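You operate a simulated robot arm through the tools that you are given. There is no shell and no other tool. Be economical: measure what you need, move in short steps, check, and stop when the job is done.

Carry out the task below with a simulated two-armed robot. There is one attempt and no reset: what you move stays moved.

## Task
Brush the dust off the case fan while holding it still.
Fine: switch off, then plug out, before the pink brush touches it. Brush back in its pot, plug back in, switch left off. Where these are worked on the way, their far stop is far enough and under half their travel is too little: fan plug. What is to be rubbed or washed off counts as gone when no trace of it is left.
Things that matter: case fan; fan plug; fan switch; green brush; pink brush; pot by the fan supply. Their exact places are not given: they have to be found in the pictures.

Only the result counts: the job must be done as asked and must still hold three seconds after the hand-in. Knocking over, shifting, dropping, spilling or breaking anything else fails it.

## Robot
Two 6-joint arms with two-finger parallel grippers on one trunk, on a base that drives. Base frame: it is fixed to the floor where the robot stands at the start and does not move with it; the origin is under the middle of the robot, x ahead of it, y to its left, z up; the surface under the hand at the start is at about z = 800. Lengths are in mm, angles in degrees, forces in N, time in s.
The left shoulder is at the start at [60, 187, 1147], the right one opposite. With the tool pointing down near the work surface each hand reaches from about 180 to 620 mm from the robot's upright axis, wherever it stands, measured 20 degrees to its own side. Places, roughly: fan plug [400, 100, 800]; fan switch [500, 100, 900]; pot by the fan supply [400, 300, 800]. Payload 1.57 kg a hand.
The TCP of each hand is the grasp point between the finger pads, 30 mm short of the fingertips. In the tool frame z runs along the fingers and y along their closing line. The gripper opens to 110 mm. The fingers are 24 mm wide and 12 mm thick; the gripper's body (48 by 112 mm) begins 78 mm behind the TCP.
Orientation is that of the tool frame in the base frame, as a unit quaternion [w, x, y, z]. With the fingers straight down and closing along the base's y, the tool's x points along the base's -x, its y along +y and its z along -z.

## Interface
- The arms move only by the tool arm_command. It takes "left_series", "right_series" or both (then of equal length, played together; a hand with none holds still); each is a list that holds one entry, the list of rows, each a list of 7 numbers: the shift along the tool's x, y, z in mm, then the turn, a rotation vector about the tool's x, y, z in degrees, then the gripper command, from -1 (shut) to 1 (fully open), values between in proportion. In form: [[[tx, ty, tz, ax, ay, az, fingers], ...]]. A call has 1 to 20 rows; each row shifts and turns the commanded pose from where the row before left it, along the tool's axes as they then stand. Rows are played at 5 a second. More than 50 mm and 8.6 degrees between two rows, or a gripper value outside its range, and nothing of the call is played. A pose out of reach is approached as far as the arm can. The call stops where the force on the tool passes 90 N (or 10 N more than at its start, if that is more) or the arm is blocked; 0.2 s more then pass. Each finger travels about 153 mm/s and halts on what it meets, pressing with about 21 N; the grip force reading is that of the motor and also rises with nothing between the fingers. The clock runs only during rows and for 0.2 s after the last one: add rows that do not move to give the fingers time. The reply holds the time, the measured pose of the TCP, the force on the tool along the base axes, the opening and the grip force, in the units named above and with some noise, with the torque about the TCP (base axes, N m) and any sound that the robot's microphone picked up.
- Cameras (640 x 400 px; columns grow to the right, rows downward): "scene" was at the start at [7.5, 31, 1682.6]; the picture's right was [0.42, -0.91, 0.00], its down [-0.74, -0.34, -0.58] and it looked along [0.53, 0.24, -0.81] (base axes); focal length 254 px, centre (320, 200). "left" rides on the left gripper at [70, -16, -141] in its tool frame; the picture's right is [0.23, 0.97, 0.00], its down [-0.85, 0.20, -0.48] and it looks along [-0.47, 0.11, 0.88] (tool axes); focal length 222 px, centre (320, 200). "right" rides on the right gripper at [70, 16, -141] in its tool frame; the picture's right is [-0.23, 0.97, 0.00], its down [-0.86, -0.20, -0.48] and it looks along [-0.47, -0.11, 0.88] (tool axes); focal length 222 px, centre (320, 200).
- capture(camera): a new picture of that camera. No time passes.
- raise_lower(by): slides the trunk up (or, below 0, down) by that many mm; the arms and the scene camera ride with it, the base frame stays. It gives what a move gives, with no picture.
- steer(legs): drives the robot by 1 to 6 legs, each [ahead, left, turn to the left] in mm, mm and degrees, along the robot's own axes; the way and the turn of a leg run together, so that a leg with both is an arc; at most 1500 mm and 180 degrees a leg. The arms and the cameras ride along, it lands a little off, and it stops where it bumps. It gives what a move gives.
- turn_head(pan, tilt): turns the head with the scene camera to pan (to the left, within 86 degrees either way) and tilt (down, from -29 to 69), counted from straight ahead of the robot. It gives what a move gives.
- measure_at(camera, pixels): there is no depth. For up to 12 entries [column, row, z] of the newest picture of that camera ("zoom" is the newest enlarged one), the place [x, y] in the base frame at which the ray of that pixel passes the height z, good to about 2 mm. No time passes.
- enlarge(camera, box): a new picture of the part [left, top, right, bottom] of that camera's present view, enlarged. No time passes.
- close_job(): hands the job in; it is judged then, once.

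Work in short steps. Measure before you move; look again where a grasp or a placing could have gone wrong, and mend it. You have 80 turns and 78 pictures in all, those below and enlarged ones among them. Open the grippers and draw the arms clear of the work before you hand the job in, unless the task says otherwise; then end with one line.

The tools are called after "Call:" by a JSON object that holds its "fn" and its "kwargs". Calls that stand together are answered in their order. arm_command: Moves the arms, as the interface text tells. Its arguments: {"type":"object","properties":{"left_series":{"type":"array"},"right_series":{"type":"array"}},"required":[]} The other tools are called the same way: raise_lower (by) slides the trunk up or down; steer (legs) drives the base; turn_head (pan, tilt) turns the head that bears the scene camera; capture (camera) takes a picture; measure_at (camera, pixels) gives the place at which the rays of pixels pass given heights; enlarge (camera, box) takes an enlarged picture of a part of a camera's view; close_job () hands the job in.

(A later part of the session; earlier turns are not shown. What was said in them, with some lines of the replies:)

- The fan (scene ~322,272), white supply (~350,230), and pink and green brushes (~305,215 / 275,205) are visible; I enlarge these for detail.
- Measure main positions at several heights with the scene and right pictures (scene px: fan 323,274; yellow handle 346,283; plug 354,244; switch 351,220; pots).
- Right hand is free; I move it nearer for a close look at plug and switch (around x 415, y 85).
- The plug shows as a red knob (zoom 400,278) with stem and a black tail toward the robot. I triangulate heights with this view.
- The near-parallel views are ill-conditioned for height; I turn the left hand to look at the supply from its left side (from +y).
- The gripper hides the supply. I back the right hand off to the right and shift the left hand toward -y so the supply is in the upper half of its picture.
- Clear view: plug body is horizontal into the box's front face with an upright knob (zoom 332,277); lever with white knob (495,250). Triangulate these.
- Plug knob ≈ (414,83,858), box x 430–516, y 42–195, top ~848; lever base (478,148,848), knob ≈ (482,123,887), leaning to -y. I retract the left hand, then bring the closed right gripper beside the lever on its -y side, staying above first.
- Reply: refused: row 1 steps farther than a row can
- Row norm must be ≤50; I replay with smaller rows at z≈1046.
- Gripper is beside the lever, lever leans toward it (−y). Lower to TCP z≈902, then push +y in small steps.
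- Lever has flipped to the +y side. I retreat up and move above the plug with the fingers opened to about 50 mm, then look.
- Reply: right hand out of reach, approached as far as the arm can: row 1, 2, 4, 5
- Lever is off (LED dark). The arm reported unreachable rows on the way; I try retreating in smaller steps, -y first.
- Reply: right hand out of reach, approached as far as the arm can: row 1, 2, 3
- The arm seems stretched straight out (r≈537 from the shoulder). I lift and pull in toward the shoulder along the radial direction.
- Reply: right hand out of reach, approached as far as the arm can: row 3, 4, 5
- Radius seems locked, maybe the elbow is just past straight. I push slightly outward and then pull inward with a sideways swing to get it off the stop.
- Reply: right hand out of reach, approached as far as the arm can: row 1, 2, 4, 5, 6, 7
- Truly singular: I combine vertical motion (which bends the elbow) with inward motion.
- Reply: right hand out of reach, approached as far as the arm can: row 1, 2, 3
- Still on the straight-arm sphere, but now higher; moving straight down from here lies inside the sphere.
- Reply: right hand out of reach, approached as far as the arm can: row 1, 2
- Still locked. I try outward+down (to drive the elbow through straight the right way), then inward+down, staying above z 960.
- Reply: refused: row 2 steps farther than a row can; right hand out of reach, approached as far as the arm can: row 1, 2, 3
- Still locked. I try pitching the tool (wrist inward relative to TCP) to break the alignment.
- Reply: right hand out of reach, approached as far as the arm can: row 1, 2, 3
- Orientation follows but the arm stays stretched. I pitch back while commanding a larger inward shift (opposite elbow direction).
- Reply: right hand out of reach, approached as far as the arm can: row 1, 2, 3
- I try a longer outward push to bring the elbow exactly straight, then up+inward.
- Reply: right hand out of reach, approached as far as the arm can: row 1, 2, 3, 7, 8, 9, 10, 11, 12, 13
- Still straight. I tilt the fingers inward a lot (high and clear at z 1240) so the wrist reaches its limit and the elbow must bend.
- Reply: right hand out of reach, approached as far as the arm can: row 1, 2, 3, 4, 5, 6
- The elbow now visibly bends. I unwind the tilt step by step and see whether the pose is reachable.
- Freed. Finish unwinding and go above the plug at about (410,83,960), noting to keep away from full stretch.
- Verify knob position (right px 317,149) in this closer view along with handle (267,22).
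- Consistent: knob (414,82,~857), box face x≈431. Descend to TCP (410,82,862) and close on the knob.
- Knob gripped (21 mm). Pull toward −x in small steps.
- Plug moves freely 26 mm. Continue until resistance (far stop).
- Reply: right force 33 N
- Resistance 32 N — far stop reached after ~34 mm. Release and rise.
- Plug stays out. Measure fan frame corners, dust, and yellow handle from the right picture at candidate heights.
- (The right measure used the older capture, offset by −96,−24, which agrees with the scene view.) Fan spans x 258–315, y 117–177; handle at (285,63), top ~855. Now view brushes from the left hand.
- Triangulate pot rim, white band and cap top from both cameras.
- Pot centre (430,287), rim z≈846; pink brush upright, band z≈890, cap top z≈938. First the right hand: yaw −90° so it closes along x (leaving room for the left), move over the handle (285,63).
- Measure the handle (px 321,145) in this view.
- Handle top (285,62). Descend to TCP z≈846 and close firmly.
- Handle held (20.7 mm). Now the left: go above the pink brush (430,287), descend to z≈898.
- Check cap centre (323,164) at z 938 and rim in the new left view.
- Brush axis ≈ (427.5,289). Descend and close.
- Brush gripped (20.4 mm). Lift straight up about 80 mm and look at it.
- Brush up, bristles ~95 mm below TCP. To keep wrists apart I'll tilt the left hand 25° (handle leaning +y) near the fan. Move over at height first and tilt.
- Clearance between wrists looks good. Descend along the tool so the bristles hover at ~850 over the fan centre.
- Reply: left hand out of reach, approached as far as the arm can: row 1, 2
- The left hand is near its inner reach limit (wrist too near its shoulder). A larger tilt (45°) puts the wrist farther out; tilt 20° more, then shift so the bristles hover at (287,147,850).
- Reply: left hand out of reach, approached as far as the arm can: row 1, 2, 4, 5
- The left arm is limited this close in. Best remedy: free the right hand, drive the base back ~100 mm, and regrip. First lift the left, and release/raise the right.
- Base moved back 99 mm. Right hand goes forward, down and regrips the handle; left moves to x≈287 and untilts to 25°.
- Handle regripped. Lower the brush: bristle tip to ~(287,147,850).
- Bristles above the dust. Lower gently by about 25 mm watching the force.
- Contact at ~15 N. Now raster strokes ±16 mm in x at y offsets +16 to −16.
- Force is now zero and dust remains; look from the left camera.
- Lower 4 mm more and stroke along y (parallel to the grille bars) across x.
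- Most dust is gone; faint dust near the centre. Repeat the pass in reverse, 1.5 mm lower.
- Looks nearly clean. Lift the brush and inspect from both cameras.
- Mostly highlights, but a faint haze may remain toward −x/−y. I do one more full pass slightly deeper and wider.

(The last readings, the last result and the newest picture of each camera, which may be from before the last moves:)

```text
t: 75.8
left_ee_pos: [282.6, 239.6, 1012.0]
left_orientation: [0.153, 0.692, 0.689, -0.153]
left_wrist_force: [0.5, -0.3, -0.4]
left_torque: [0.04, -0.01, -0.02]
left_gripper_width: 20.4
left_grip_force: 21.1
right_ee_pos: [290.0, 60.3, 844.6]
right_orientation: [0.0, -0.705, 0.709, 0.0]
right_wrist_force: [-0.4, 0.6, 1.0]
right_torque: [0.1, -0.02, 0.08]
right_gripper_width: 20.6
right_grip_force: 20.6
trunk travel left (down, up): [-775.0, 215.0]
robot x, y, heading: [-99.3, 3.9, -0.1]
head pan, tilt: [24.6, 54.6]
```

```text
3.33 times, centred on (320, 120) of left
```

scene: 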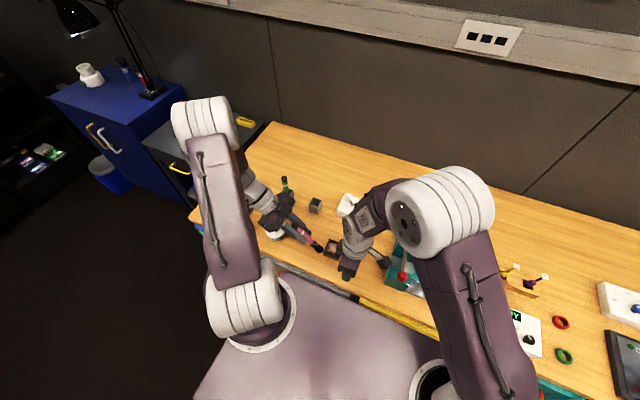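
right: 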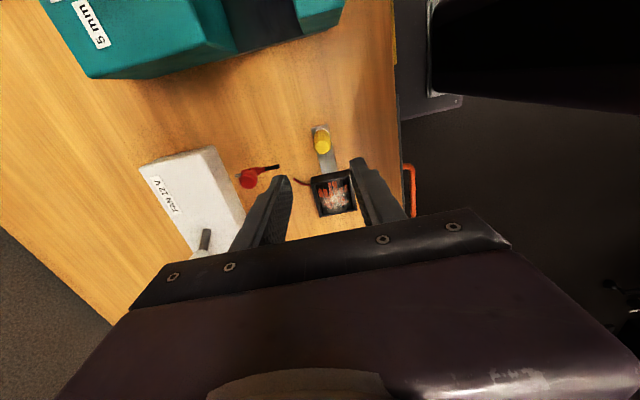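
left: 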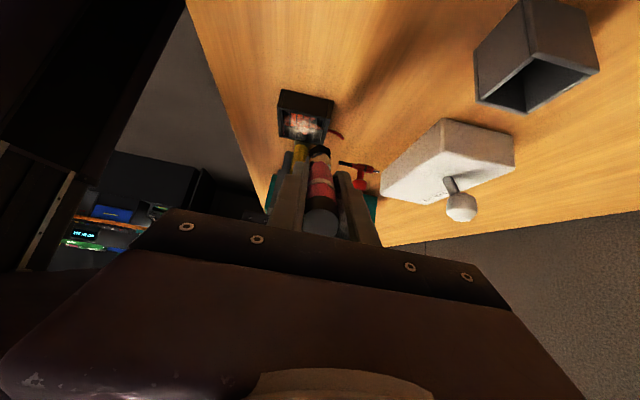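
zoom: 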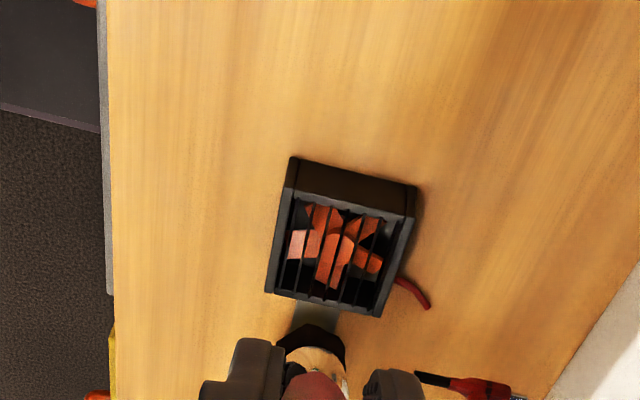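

Fan is clean (only highlights on blades). Return the brush: untilt and travel above the pot, while right releases the handle and rises.

Call:
{"fn": "arm_command", "kwargs": {"left_series": [[[0, 0, 0, 0, 8.3, 0, -1], [0, 0, 0, 0, 8.3, 0, -1], [0, 0, 0, 0, 8.4, 0, -1], [11.9, 36, 0, 0, 0, 0, -1], [11.9, 36, 0, 0, 0, 0, -1], [11.9, 36, 0, 0, 0, 0, -1], [11.9, 36, 0, 0, 0, 0, -1], [0, 0, 20, 0, 0, 0, -1], [0, 0, 0, 0, 0, 0, -1]]], "right_series": [[[0, 0, 0, 0, 0, 0, -0.1], [0, 0, 0, 0, 0, 0, -0.1], [0, 0, 0, 0, 0, 0, -0.1], [0, 0, -30, 0, 0, 0, -0.1], [0, 0, -45, 0, 0, 0, -0.1], [0, 0, -45, 0, 0, 0, -0.1], [0, 0, 0, 0, 0, 0, -0.1], [0, 0, 0, 0, 0, 0, -0.1], [0, 0, 0, 0, 0, 0, -0.1]]]}}

Call:
{"fn": "capture", "kwargs": {"camera": "left"}}

Call:
{"fn": "enlarge", "kwargs": {"camera": "scene", "box": [270, 150, 398, 250]}}

```text
t: 77.8
left_ee_pos: [428.6, 284.7, 993.1]
left_orientation: [-0.001, 0.709, 0.705, 0.0]
left_wrist_force: [-0.4, 0.6, -0.8]
left_torque: [0.01, -0.01, 0.01]
left_gripper_width: 20.7
left_grip_force: 21.3
right_ee_pos: [286.9, 60.4, 964.4]
right_orientation: [0.0, -0.705, 0.709, 0.0]
right_wrist_force: [0.0, 0.0, 0.4]
right_torque: [0.0, -0.02, -0.02]
right_gripper_width: 49.8
right_grip_force: 0.1
trunk travel left (down, up): [-775.0, 215.0]
robot x, y, heading: [-100.0, -3.0, -0.4]
head pan, tilt: [24.6, 54.6]
```

```text
18 pictures are left
```

left: 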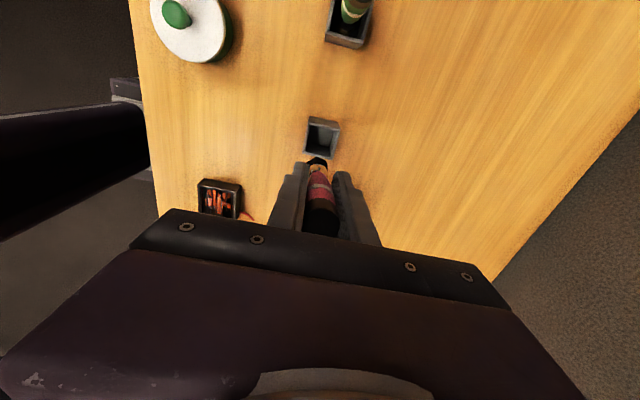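

```text
4.00 times, centred on (334, 200) of scene
```

zoom: 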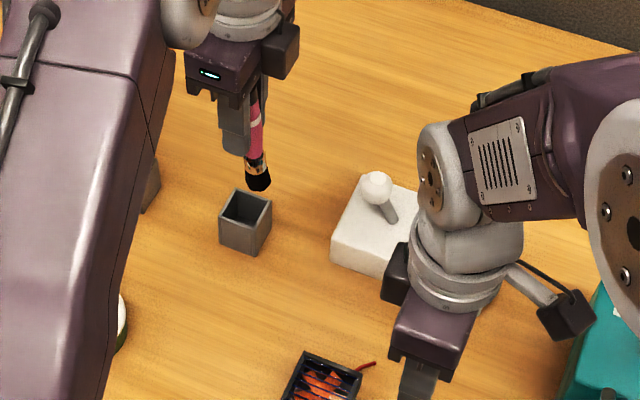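

Check the pot rim centre in the left picture (≈321,140) at z 846.

Call:
{"fn": "measure_at", "kwargs": {"camera": "left", "pixels": [[321, 140, 846], [305, 152, 846], [333, 158, 846], [340, 127, 846], [309, 122, 846]]}}

```text
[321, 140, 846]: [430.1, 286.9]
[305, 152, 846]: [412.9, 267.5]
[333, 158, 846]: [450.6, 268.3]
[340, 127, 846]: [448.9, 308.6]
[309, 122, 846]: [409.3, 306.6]
```

Pot centre (430,288). Align and lower to z≈900, in steps.

Call:
{"fn": "arm_command", "kwargs": {"left_series": [[[2.5, 1.5, 0, 0, 0, 0, -1], [0, 0, 30, 0, 0, 0, -1], [0, 0, 30, 0, 0, 0, -1], [0, 0, 20, 0, 0, 0, -1], [0, 0, 10, 0, 0, 0, -1], [0, 0, 3, 0, 0, 0, -1], [0, 0, 0, 0, 0, 0, -1]]]}}

Call:
{"fn": "enlarge", "kwargs": {"camera": "scene", "box": [290, 170, 370, 230]}}

```text
t: 79.3
left_ee_pos: [426.1, 288.9, 903.3]
left_orientation: [0.002, 0.709, 0.705, 0.004]
left_wrist_force: [2.5, 7.1, 36.7]
left_torque: [-0.32, 0.05, 0.05]
left_gripper_width: 21.0
left_grip_force: 21.3
right_ee_pos: [284.1, 60.3, 966.9]
right_orientation: [0.002, -0.705, 0.709, -0.001]
right_wrist_force: [-0.6, 0.3, -0.6]
right_torque: [-0.02, -0.03, 0.0]
right_gripper_width: 49.8
right_grip_force: 0.1
trunk travel left (down, up): [-775.0, 215.0]
robot x, y, heading: [-96.7, -4.0, -0.2]
head pan, tilt: [24.6, 54.6]
```

```text
6.67 times, centred on (330, 200) of scene
```

zoom: 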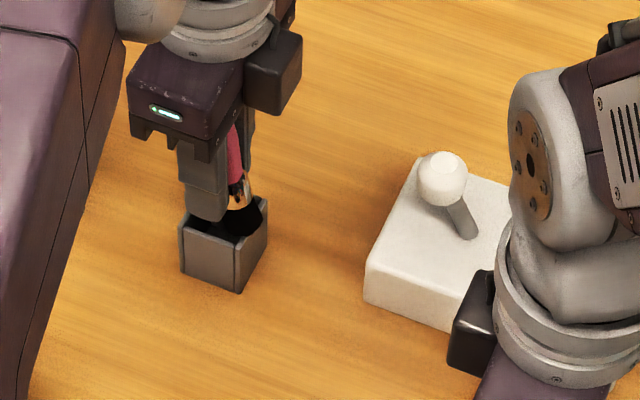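

Upward force 37 N at z 903: the bristles may be on the rim. Check with the earlier left picture where the bristle tip (317,160) actually was, and zoom the left view now.

Call:
{"fn": "measure_at", "kwargs": {"camera": "left", "pixels": [[317, 158, 896], [317, 158, 906], [318, 168, 920]]}}

Call:
{"fn": "enlarge", "kwargs": {"camera": "left", "box": [270, 100, 380, 240]}}

```text
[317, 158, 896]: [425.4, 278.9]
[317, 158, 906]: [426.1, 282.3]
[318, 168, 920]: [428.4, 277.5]
```

```text
2.86 times, centred on (325, 170) of left
```

zoom: 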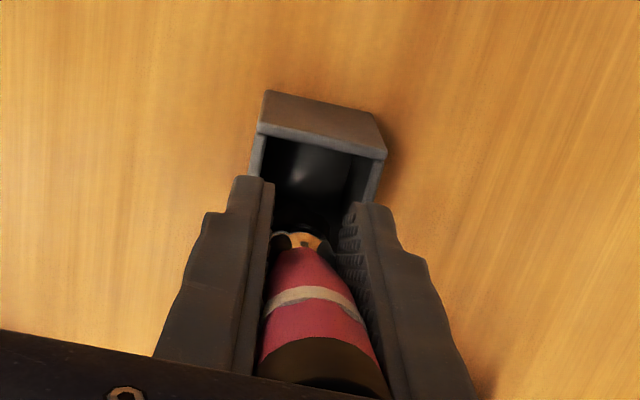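

The brush tilted in the grip, its tip ~10 mm toward −y, hence on the −y rim. Lift clear and inspect.

Call:
{"fn": "arm_command", "kwargs": {"left_series": [[[0, 0, -15, 0, 0, 0, -1], [0, 0, -30, 0, 0, 0, -1], [0, 0, -30, 0, 0, 0, -1], [0, 0, 0, 0, 0, 0, -1]]]}}

Call:
{"fn": "enlarge", "kwargs": {"camera": "scene", "box": [290, 160, 370, 220]}}

Call:
{"fn": "enlarge", "kwargs": {"camera": "left", "box": [270, 100, 380, 240]}}

```text
t: 80.3
left_ee_pos: [429.4, 287.5, 971.1]
left_orientation: [-0.001, 0.709, 0.705, 0.0]
left_wrist_force: [1.5, 1.2, 0.2]
left_torque: [0.03, 0.0, 0.0]
left_gripper_width: 20.6
left_grip_force: 21.1
right_ee_pos: [289.7, 60.5, 963.8]
right_orientation: [0.0, -0.705, 0.709, 0.0]
right_wrist_force: [-0.1, 0.2, 0.1]
right_torque: [0.0, 0.01, -0.02]
right_gripper_width: 49.4
right_grip_force: 0.1
trunk travel left (down, up): [-775.0, 215.0]
robot x, y, heading: [-100.8, -0.6, -0.4]
head pan, tilt: [24.6, 54.6]
```

```text
6.67 times, centred on (330, 190) of scene
```

zoom: 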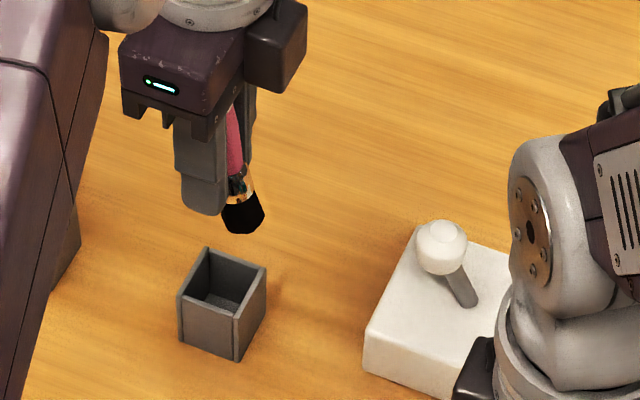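

```text
2.86 times, centred on (325, 170) of left
```

zoom: 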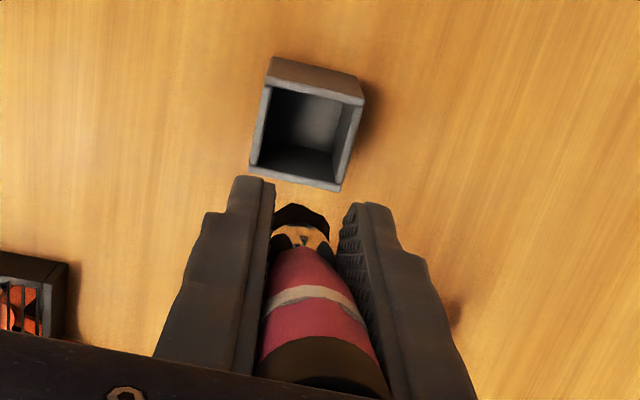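

Brush is tilted and slid up in the grip. Triangulate the bristle tip from both views.

Call:
{"fn": "measure_at", "kwargs": {"camera": "zoom", "pixels": [[302, 210, 900], [302, 210, 910], [302, 210, 920], [300, 232, 920], [300, 232, 930], [312, 295, 950], [312, 295, 960], [307, 122, 846]]}}

Call:
{"fn": "measure_at", "kwargs": {"camera": "scene", "pixels": [[318.4, 193.3, 890], [318.4, 193.3, 900], [318.4, 193.3, 910], [318.4, 193.3, 920], [317.9, 188.5, 920], [317.9, 188.5, 930]]}}

```text
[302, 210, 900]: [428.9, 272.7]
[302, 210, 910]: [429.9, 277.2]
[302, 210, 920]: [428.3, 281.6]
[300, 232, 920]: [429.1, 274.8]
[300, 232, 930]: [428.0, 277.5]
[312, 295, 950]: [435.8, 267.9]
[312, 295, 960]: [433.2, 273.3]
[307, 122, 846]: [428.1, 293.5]
```

```text
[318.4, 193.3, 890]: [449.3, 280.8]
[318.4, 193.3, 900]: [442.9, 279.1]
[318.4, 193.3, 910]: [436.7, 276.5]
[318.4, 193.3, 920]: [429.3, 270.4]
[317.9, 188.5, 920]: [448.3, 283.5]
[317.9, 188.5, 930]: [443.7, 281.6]
```

Tip is ~(429,271,918): brush tilted ~17°. I counter-rotate the hand 17° to make it upright and lower to just above the rim.

Call:
{"fn": "arm_command", "kwargs": {"left_series": [[[0, 0, 0, 0, 8.5, 0, -1], [0, 0, 0, 0, 8.5, 0, -1], [-7, 0, 24, 0, 0, 0, -1], [-7, 0, 24, 0, 0, 0, -1], [0, 0, 0, 0, 0, 0, -1]]]}}

Call:
{"fn": "enlarge", "kwargs": {"camera": "scene", "box": [290, 165, 354, 213]}}

Call:
{"fn": "enlarge", "kwargs": {"camera": "left", "box": [270, 100, 380, 240]}}

```text
t: 81.5
left_ee_pos: [429.3, 288.2, 920.7]
left_orientation: [-0.104, 0.702, 0.697, 0.104]
left_wrist_force: [0.9, 0.3, -0.5]
left_torque: [0.0, -0.03, -0.01]
left_gripper_width: 20.7
left_grip_force: 21.4
right_ee_pos: [287.7, 59.8, 964.6]
right_orientation: [0.0, -0.706, 0.709, 0.0]
right_wrist_force: [-0.1, -0.4, 0.4]
right_torque: [0.0, 0.0, -0.01]
right_gripper_width: 49.5
right_grip_force: 0.1
trunk travel left (down, up): [-775.0, 215.0]
robot x, y, heading: [-97.0, -0.2, -0.3]
head pan, tilt: [24.6, 54.6]
```

```text
8.33 times, centred on (322, 189) of scene
```

zoom: 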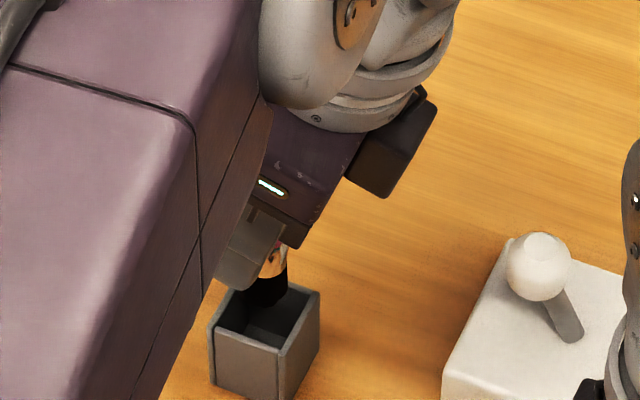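

```text
2.86 times, centred on (325, 170) of left
```

zoom: 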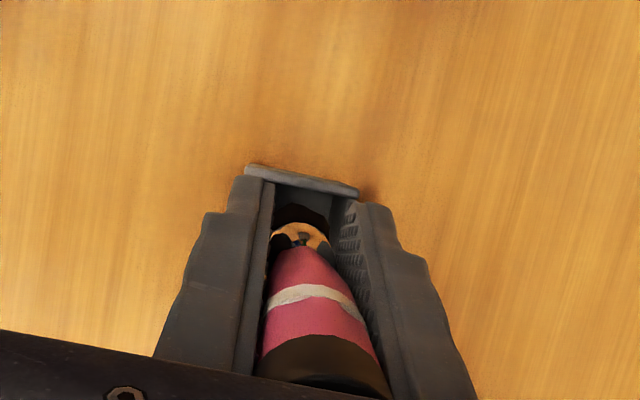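

Brush upright over the pot opening. Lower 34 mm more (fingertips stay above the rim) and check force.

Call:
{"fn": "arm_command", "kwargs": {"left_series": [[[-4, 0, 13, 0, 0, 0, -1], [-3, 0, 10, 0, 0, 0, -1], [-3, 0, 10, 0, 0, 0, -1], [0, 0, 0, 0, 0, 0, -1]]]}}

Call:
{"fn": "enlarge", "kwargs": {"camera": "scene", "box": [290, 165, 354, 213]}}

```text
t: 82.5
left_ee_pos: [429.2, 289.9, 886.1]
left_orientation: [-0.104, 0.701, 0.697, 0.105]
left_wrist_force: [0.5, 0.2, -0.2]
left_torque: [0.0, 0.0, 0.0]
left_gripper_width: 20.4
left_grip_force: 20.6
right_ee_pos: [288.7, 60.8, 965.2]
right_orientation: [0.0, -0.705, 0.709, 0.0]
right_wrist_force: [-0.7, 0.8, 0.1]
right_torque: [0.01, -0.01, 0.02]
right_gripper_width: 49.6
right_grip_force: 0.0
trunk travel left (down, up): [-775.0, 215.0]
robot x, y, heading: [-97.8, -5.3, -0.4]
head pan, tilt: [24.6, 54.6]
```

```text
8.33 times, centred on (322, 189) of scene
```

zoom: 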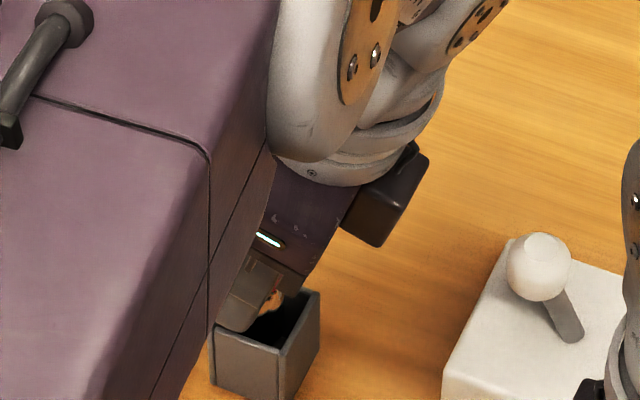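

No contact force: bristles are inside the pot. Release, let it drop the last bit, then rise straight up.

Call:
{"fn": "arm_command", "kwargs": {"left_series": [[[0, 0, 0, 0, 0, 0, -0.55], [0, 0, 0, 0, 0, 0, -0.5], [0, 0, 0, 0, 0, 0, -0.2], [0, 0, 0, 0, 0, 0, 0], [0, 0, 0, 0, 0, 0, 0], [12, 0, -38, 0, 0, 0, 0], [13, 0, -42, 0, 0, 0, 0], [13, 0, -42, 0, 0, 0, 0], [0, 0, 0, 0, 0, 0, 0]]]}}

Call:
{"fn": "enlarge", "kwargs": {"camera": "scene", "box": [280, 160, 376, 232]}}

```text
t: 84.5
left_ee_pos: [428.8, 289.5, 1014.6]
left_orientation: [-0.104, 0.701, 0.697, 0.105]
left_wrist_force: [-0.2, 0.4, 0.0]
left_torque: [-0.02, 0.0, 0.01]
left_gripper_width: 55.0
left_grip_force: 0.0
right_ee_pos: [287.0, 60.7, 963.9]
right_orientation: [0.0, -0.706, 0.709, 0.001]
right_wrist_force: [0.3, -0.9, 0.4]
right_torque: [0.0, 0.01, -0.01]
right_gripper_width: 49.5
right_grip_force: 0.0
trunk travel left (down, up): [-775.0, 215.0]
robot x, y, heading: [-97.2, -0.1, -0.3]
head pan, tilt: [24.6, 54.6]
```

```text
5.56 times, centred on (328, 196) of scene
```

zoom: 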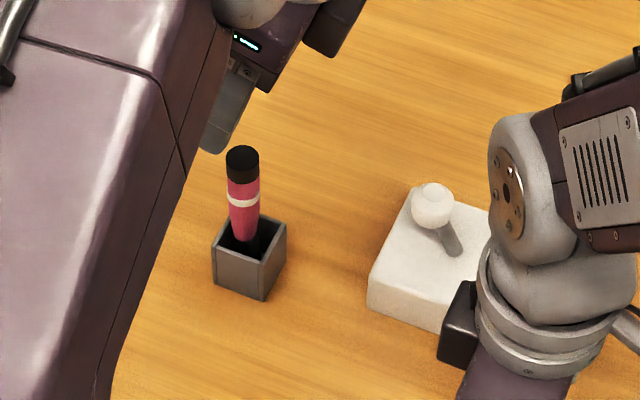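

Brush stands in its pot. Now the plug: turn the right hand back (closing along y), pull the left back, then drive forward 70 mm for reach.

Call:
{"fn": "arm_command", "kwargs": {"left_series": [[[0, -35, 0, 0, 0, 0, 0], [0, -35, 0, 0, 0, 0, 0], [45, 0, 0, 0, 0, 0, 0], [45, 0, 0, 0, 0, 0, 0], [0, 0, 0, 0, 0, 0, 0], [0, 0, 0, 0, 0, 0, 0], [0, 0, 0, 0, 0, 0, 0], [0, 0, 0, 0, 0, 0, 0], [0, 0, 0, 0, 0, 0, 0], [0, 0, 0, 0, 0, 0, 0], [0, 0, 0, 0, 0, 0, 0], [0, 0, 0, 0, 0, 0, 0]]], "right_series": [[[0, 0, 0, 0, 0, 8.2, -0.1], [0, 0, 0, 0, 0, 8.2, -0.1], [0, 0, 0, 0, 0, 8.2, -0.1], [0, 0, 0, 0, 0, 8.2, -0.1], [0, 0, 0, 0, 0, 8.2, -0.1], [0, 0, 0, 0, 0, 8.2, -0.1], [0, 0, 0, 0, 0, 8.2, -0.1], [0, 0, 0, 0, 0, 8.2, -0.1], [0, 0, 0, 0, 0, 8.2, -0.1], [0, 0, 0, 0, 0, 8.2, -0.1], [0, 0, 0, 0, 0, 8, -0.1], [0, 0, 0, 0, 0, 0, -0.1]]]}}

Call:
{"fn": "steer", "kwargs": {"legs": [[70, 0, 0]]}}

Call:
{"fn": "capture", "kwargs": {"camera": "right"}}

```text
t: 87.2
left_ee_pos: [360.8, 379.4, 1041.8]
left_orientation: [-0.105, 0.701, 0.697, 0.105]
left_wrist_force: [0.1, -0.3, 0.1]
left_torque: [-0.02, 0.0, -0.01]
left_gripper_width: 55.2
left_grip_force: 0.0
right_ee_pos: [288.2, 59.8, 966.6]
right_orientation: [0.0, 0.002, 1.0, 0.0]
right_wrist_force: [0.2, -0.2, -0.4]
right_torque: [0.01, 0.0, -0.03]
right_gripper_width: 49.3
right_grip_force: 0.0
trunk travel left (down, up): [-775.0, 215.0]
robot x, y, heading: [-99.9, -3.8, -0.4]
head pan, tilt: [24.6, 54.6]
```

```text
t: 88.2
left_ee_pos: [423.2, 378.7, 1044.2]
left_orientation: [-0.104, 0.701, 0.698, 0.106]
left_wrist_force: [0.6, 1.0, -0.1]
left_torque: [0.01, 0.0, 0.0]
left_gripper_width: 55.0
left_grip_force: 0.1
right_ee_pos: [350.3, 59.1, 966.8]
right_orientation: [0.002, 0.002, 1.0, 0.0]
right_wrist_force: [0.7, -0.5, 0.0]
right_torque: [0.03, -0.02, -0.01]
right_gripper_width: 49.5
right_grip_force: 0.0
trunk travel left (down, up): [-775.0, 215.0]
robot x, y, heading: [-34.0, -2.0, -0.4]
head pan, tilt: [24.6, 54.6]
```

```text
8 pictures are left
```

right: 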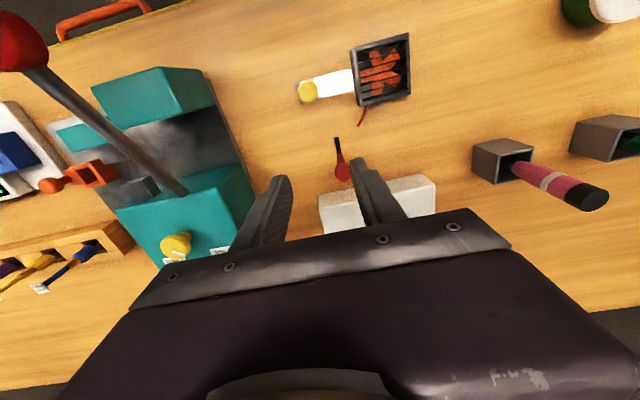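

Fan is clean, brush in its pot. Measure the plug knob (px 342,172).

Call:
{"fn": "measure_at", "kwargs": {"camera": "right", "pixels": [[342, 172, 857], [337, 141, 830], [319, 196, 845], [435, 177, 845]]}}

```text
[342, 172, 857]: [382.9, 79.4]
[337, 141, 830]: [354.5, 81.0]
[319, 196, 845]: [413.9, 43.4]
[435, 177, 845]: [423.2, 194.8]
```

Knob ≈ (381,81,857). Move above, descend, close.

Call:
{"fn": "arm_command", "kwargs": {"right_series": [[[-27, 22.5, 0, 0, 0, 0, -0.1], [0, 0, 40, 0, 0, 0, -0.1], [0, 0, 40, 0, 0, 0, -0.1], [0, 0, 25, 0, 0, 0, -0.1], [0, 0, 0, 0, 0, 0, -0.1], [0, 0, 0, 0, 0, 0, -1], [0, 0, 0, 0, 0, 0, -1], [0, 0, 0, 0, 0, 0, -1]]]}}

Call:
{"fn": "enlarge", "kwargs": {"camera": "right", "box": [240, 60, 400, 220]}}

```text
t: 90.0
left_ee_pos: [427.5, 376.6, 1042.8]
left_orientation: [-0.105, 0.701, 0.698, 0.105]
left_wrist_force: [0.2, -0.6, 0.5]
left_torque: [0.06, 0.05, 0.02]
left_gripper_width: 54.8
left_grip_force: 0.1
right_ee_pos: [379.3, 82.5, 858.1]
right_orientation: [-0.001, 0.003, 1.0, 0.001]
right_wrist_force: [-0.9, -11.2, 0.2]
right_torque: [-0.14, 0.03, -0.11]
right_gripper_width: 21.3
right_grip_force: 34.0
trunk travel left (down, up): [-775.0, 215.0]
robot x, y, heading: [-33.2, 4.5, -0.3]
head pan, tilt: [24.6, 54.6]
```

```text
2.50 times, centred on (320, 140) of right
```

zoom: 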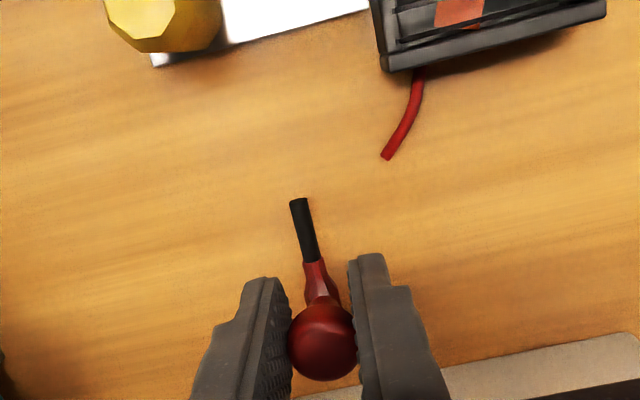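

Gripped. Push +x until the stop (~34 mm).

Call:
{"fn": "arm_command", "kwargs": {"right_series": [[[-6, 0, 0, 0, 0, 0, -1], [-6, 0, 0, 0, 0, 0, -1], [-6, 0, 0, 0, 0, 0, -1], [-6, 0, 0, 0, 0, 0, -1], [-5, 0, 0, 0, 0, 0, -1], [-4, 0, 0, 0, 0, 0, -1], [-3, 0, 0, 0, 0, 0, -1], [0, 0, 0, 0, 0, 0, -1]]]}}

```text
t: 91.8
left_ee_pos: [423.9, 378.6, 1041.6]
left_orientation: [-0.103, 0.701, 0.698, 0.106]
left_wrist_force: [0.1, -0.5, 0.1]
left_torque: [-0.04, 0.02, 0.0]
left_gripper_width: 54.9
left_grip_force: 0.0
right_ee_pos: [411.2, 81.3, 860.1]
right_orientation: [-0.001, 0.002, 1.0, -0.002]
right_wrist_force: [-27.7, 0.0, -17.6]
right_torque: [-0.01, 0.4, 0.01]
right_gripper_width: 21.7
right_grip_force: 34.5
trunk travel left (down, up): [-775.0, 215.0]
robot x, y, heading: [-33.4, 1.9, -0.2]
head pan, tilt: [24.6, 54.6]
```

End stop met (28 N). Press 3 mm more for certainty, then release and rise.

Call:
{"fn": "arm_command", "kwargs": {"right_series": [[[-3, 0, 0, 0, 0, 0, -1], [0, 0, 0, 0, 0, 0, -1], [3, 0, 0, 0, 0, 0, -1], [0, 0, 0, 0, 0, 0, -0.1], [0, 0, 0, 0, 0, 0, -0.1], [0, 0, 0, 0, 0, 0, -0.1], [0, 0, -40, 0, 0, 0, -0.1], [0, 0, -40, 0, 0, 0, -0.1], [0, 0, -40, 0, 0, 0, -0.1], [40, -20, 0, 0, 0, 0, -0.1], [40, -20, 0, 0, 0, 0, -0.1], [0, 0, 0, 0, 0, 0, -0.1]]]}}

Call:
{"fn": "capture", "kwargs": {"camera": "right"}}

Call:
{"fn": "enlarge", "kwargs": {"camera": "scene", "box": [270, 180, 398, 280]}}

```text
t: 94.3
left_ee_pos: [427.2, 379.0, 1040.0]
left_orientation: [-0.104, 0.701, 0.697, 0.105]
left_wrist_force: [-0.2, 0.1, -0.1]
left_torque: [0.02, 0.01, -0.01]
left_gripper_width: 55.3
left_grip_force: 0.0
right_ee_pos: [333.5, 43.6, 981.2]
right_orientation: [0.0, 0.002, 1.0, 0.0]
right_wrist_force: [-0.1, -0.2, -0.4]
right_torque: [0.01, 0.02, 0.0]
right_gripper_width: 49.5
right_grip_force: 0.1
trunk travel left (down, up): [-775.0, 215.0]
robot x, y, heading: [-34.5, -1.8, -0.3]
head pan, tilt: [24.6, 54.6]
```

```text
6 pictures are left
```

right: 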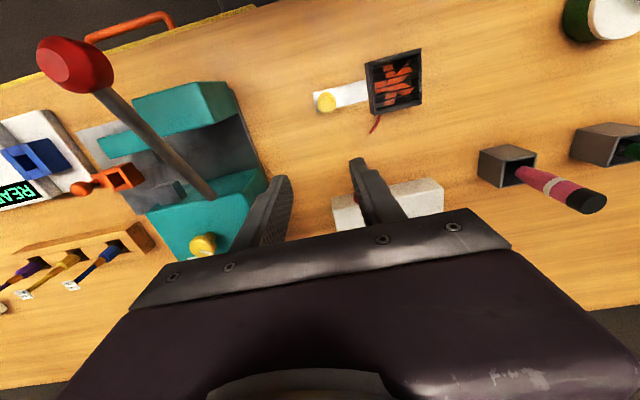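

```text
4.00 times, centred on (334, 230) of scene
```

zoom: 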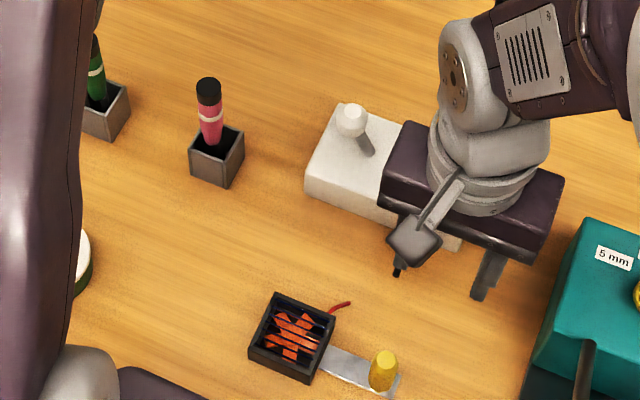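

Fan clean, brush in pot, lever off. Clear the right hand further up and away, open both grippers, and verify the plug.

Call:
{"fn": "arm_command", "kwargs": {"right_series": [[[0, 0, -45, 0, 0, 0, 0.5], [0, 0, -45, 0, 0, 0, 0.5], [0, 0, -40, 0, 0, 0, 0.5], [0, -40, 0, 0, 0, 0, 0.5], [0, -40, 0, 0, 0, 0, 0.5], [0, -40, 0, 0, 0, 0, 0.5], [0, 0, 0, 0, 0, 0, 0.5]]], "left_series": [[[0, 0, -40, 0, 0, 0, 0.5], [0, 0, -40, 0, 0, 0, 0.5], [0, 0, -40, 0, 0, 0, 0.5], [0, 0, 0, 0, 0, 0, 0.5], [0, 0, 0, 0, 0, 0, 0.5], [0, 0, 0, 0, 0, 0, 0.5], [0, 0, 0, 0, 0, 0, 0.5]]]}}

Call:
{"fn": "enlarge", "kwargs": {"camera": "scene", "box": [290, 180, 402, 270]}}

```text
t: 96.0
left_ee_pos: [429.8, 345.2, 1156.1]
left_orientation: [-0.104, 0.701, 0.698, 0.104]
left_wrist_force: [-0.3, 0.1, 0.4]
left_torque: [-0.02, -0.01, 0.02]
left_gripper_width: 82.5
left_grip_force: 0.1
right_ee_pos: [333.3, -78.9, 1109.7]
right_orientation: [0.0, 0.002, 1.0, 0.0]
right_wrist_force: [-0.2, 1.0, -0.6]
right_torque: [-0.04, 0.01, 0.0]
right_gripper_width: 82.7
right_grip_force: 0.1
trunk travel left (down, up): [-775.0, 215.0]
robot x, y, heading: [-31.5, -3.8, -0.2]
head pan, tilt: [24.6, 54.6]
```

```text
4.44 times, centred on (346, 225) of scene
```

zoom: 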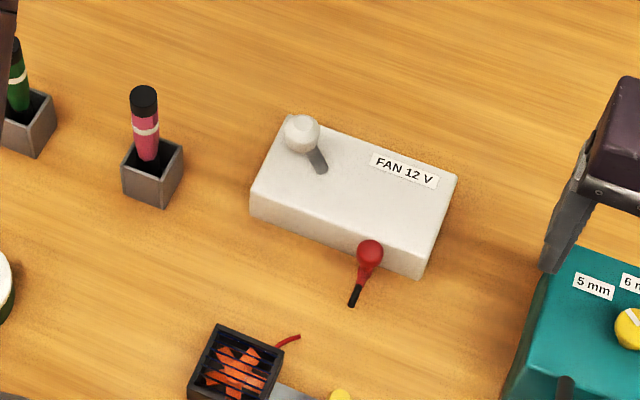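

The plug is fully in, the switch is off with its LED dark, the pink brush is in its pot and the fan is clean. Both hands are clear, so I hand in.

Call:
{"fn": "close_job", "kwargs": {}}

```text
The job is handed in.
```

I brushed the case fan until no dust showed in the pictures, with the right hand holding it by its yellow handle, and handed the job in. The switch went off and the plug came out to its far stop before the brush touched the fan. The plug is back in to its stop, the switch is still off, and the pink brush is back in its pot. It caught on the pot's rim on the first try, so I realigned it and let it drop about the last 20 mm inside the pot.
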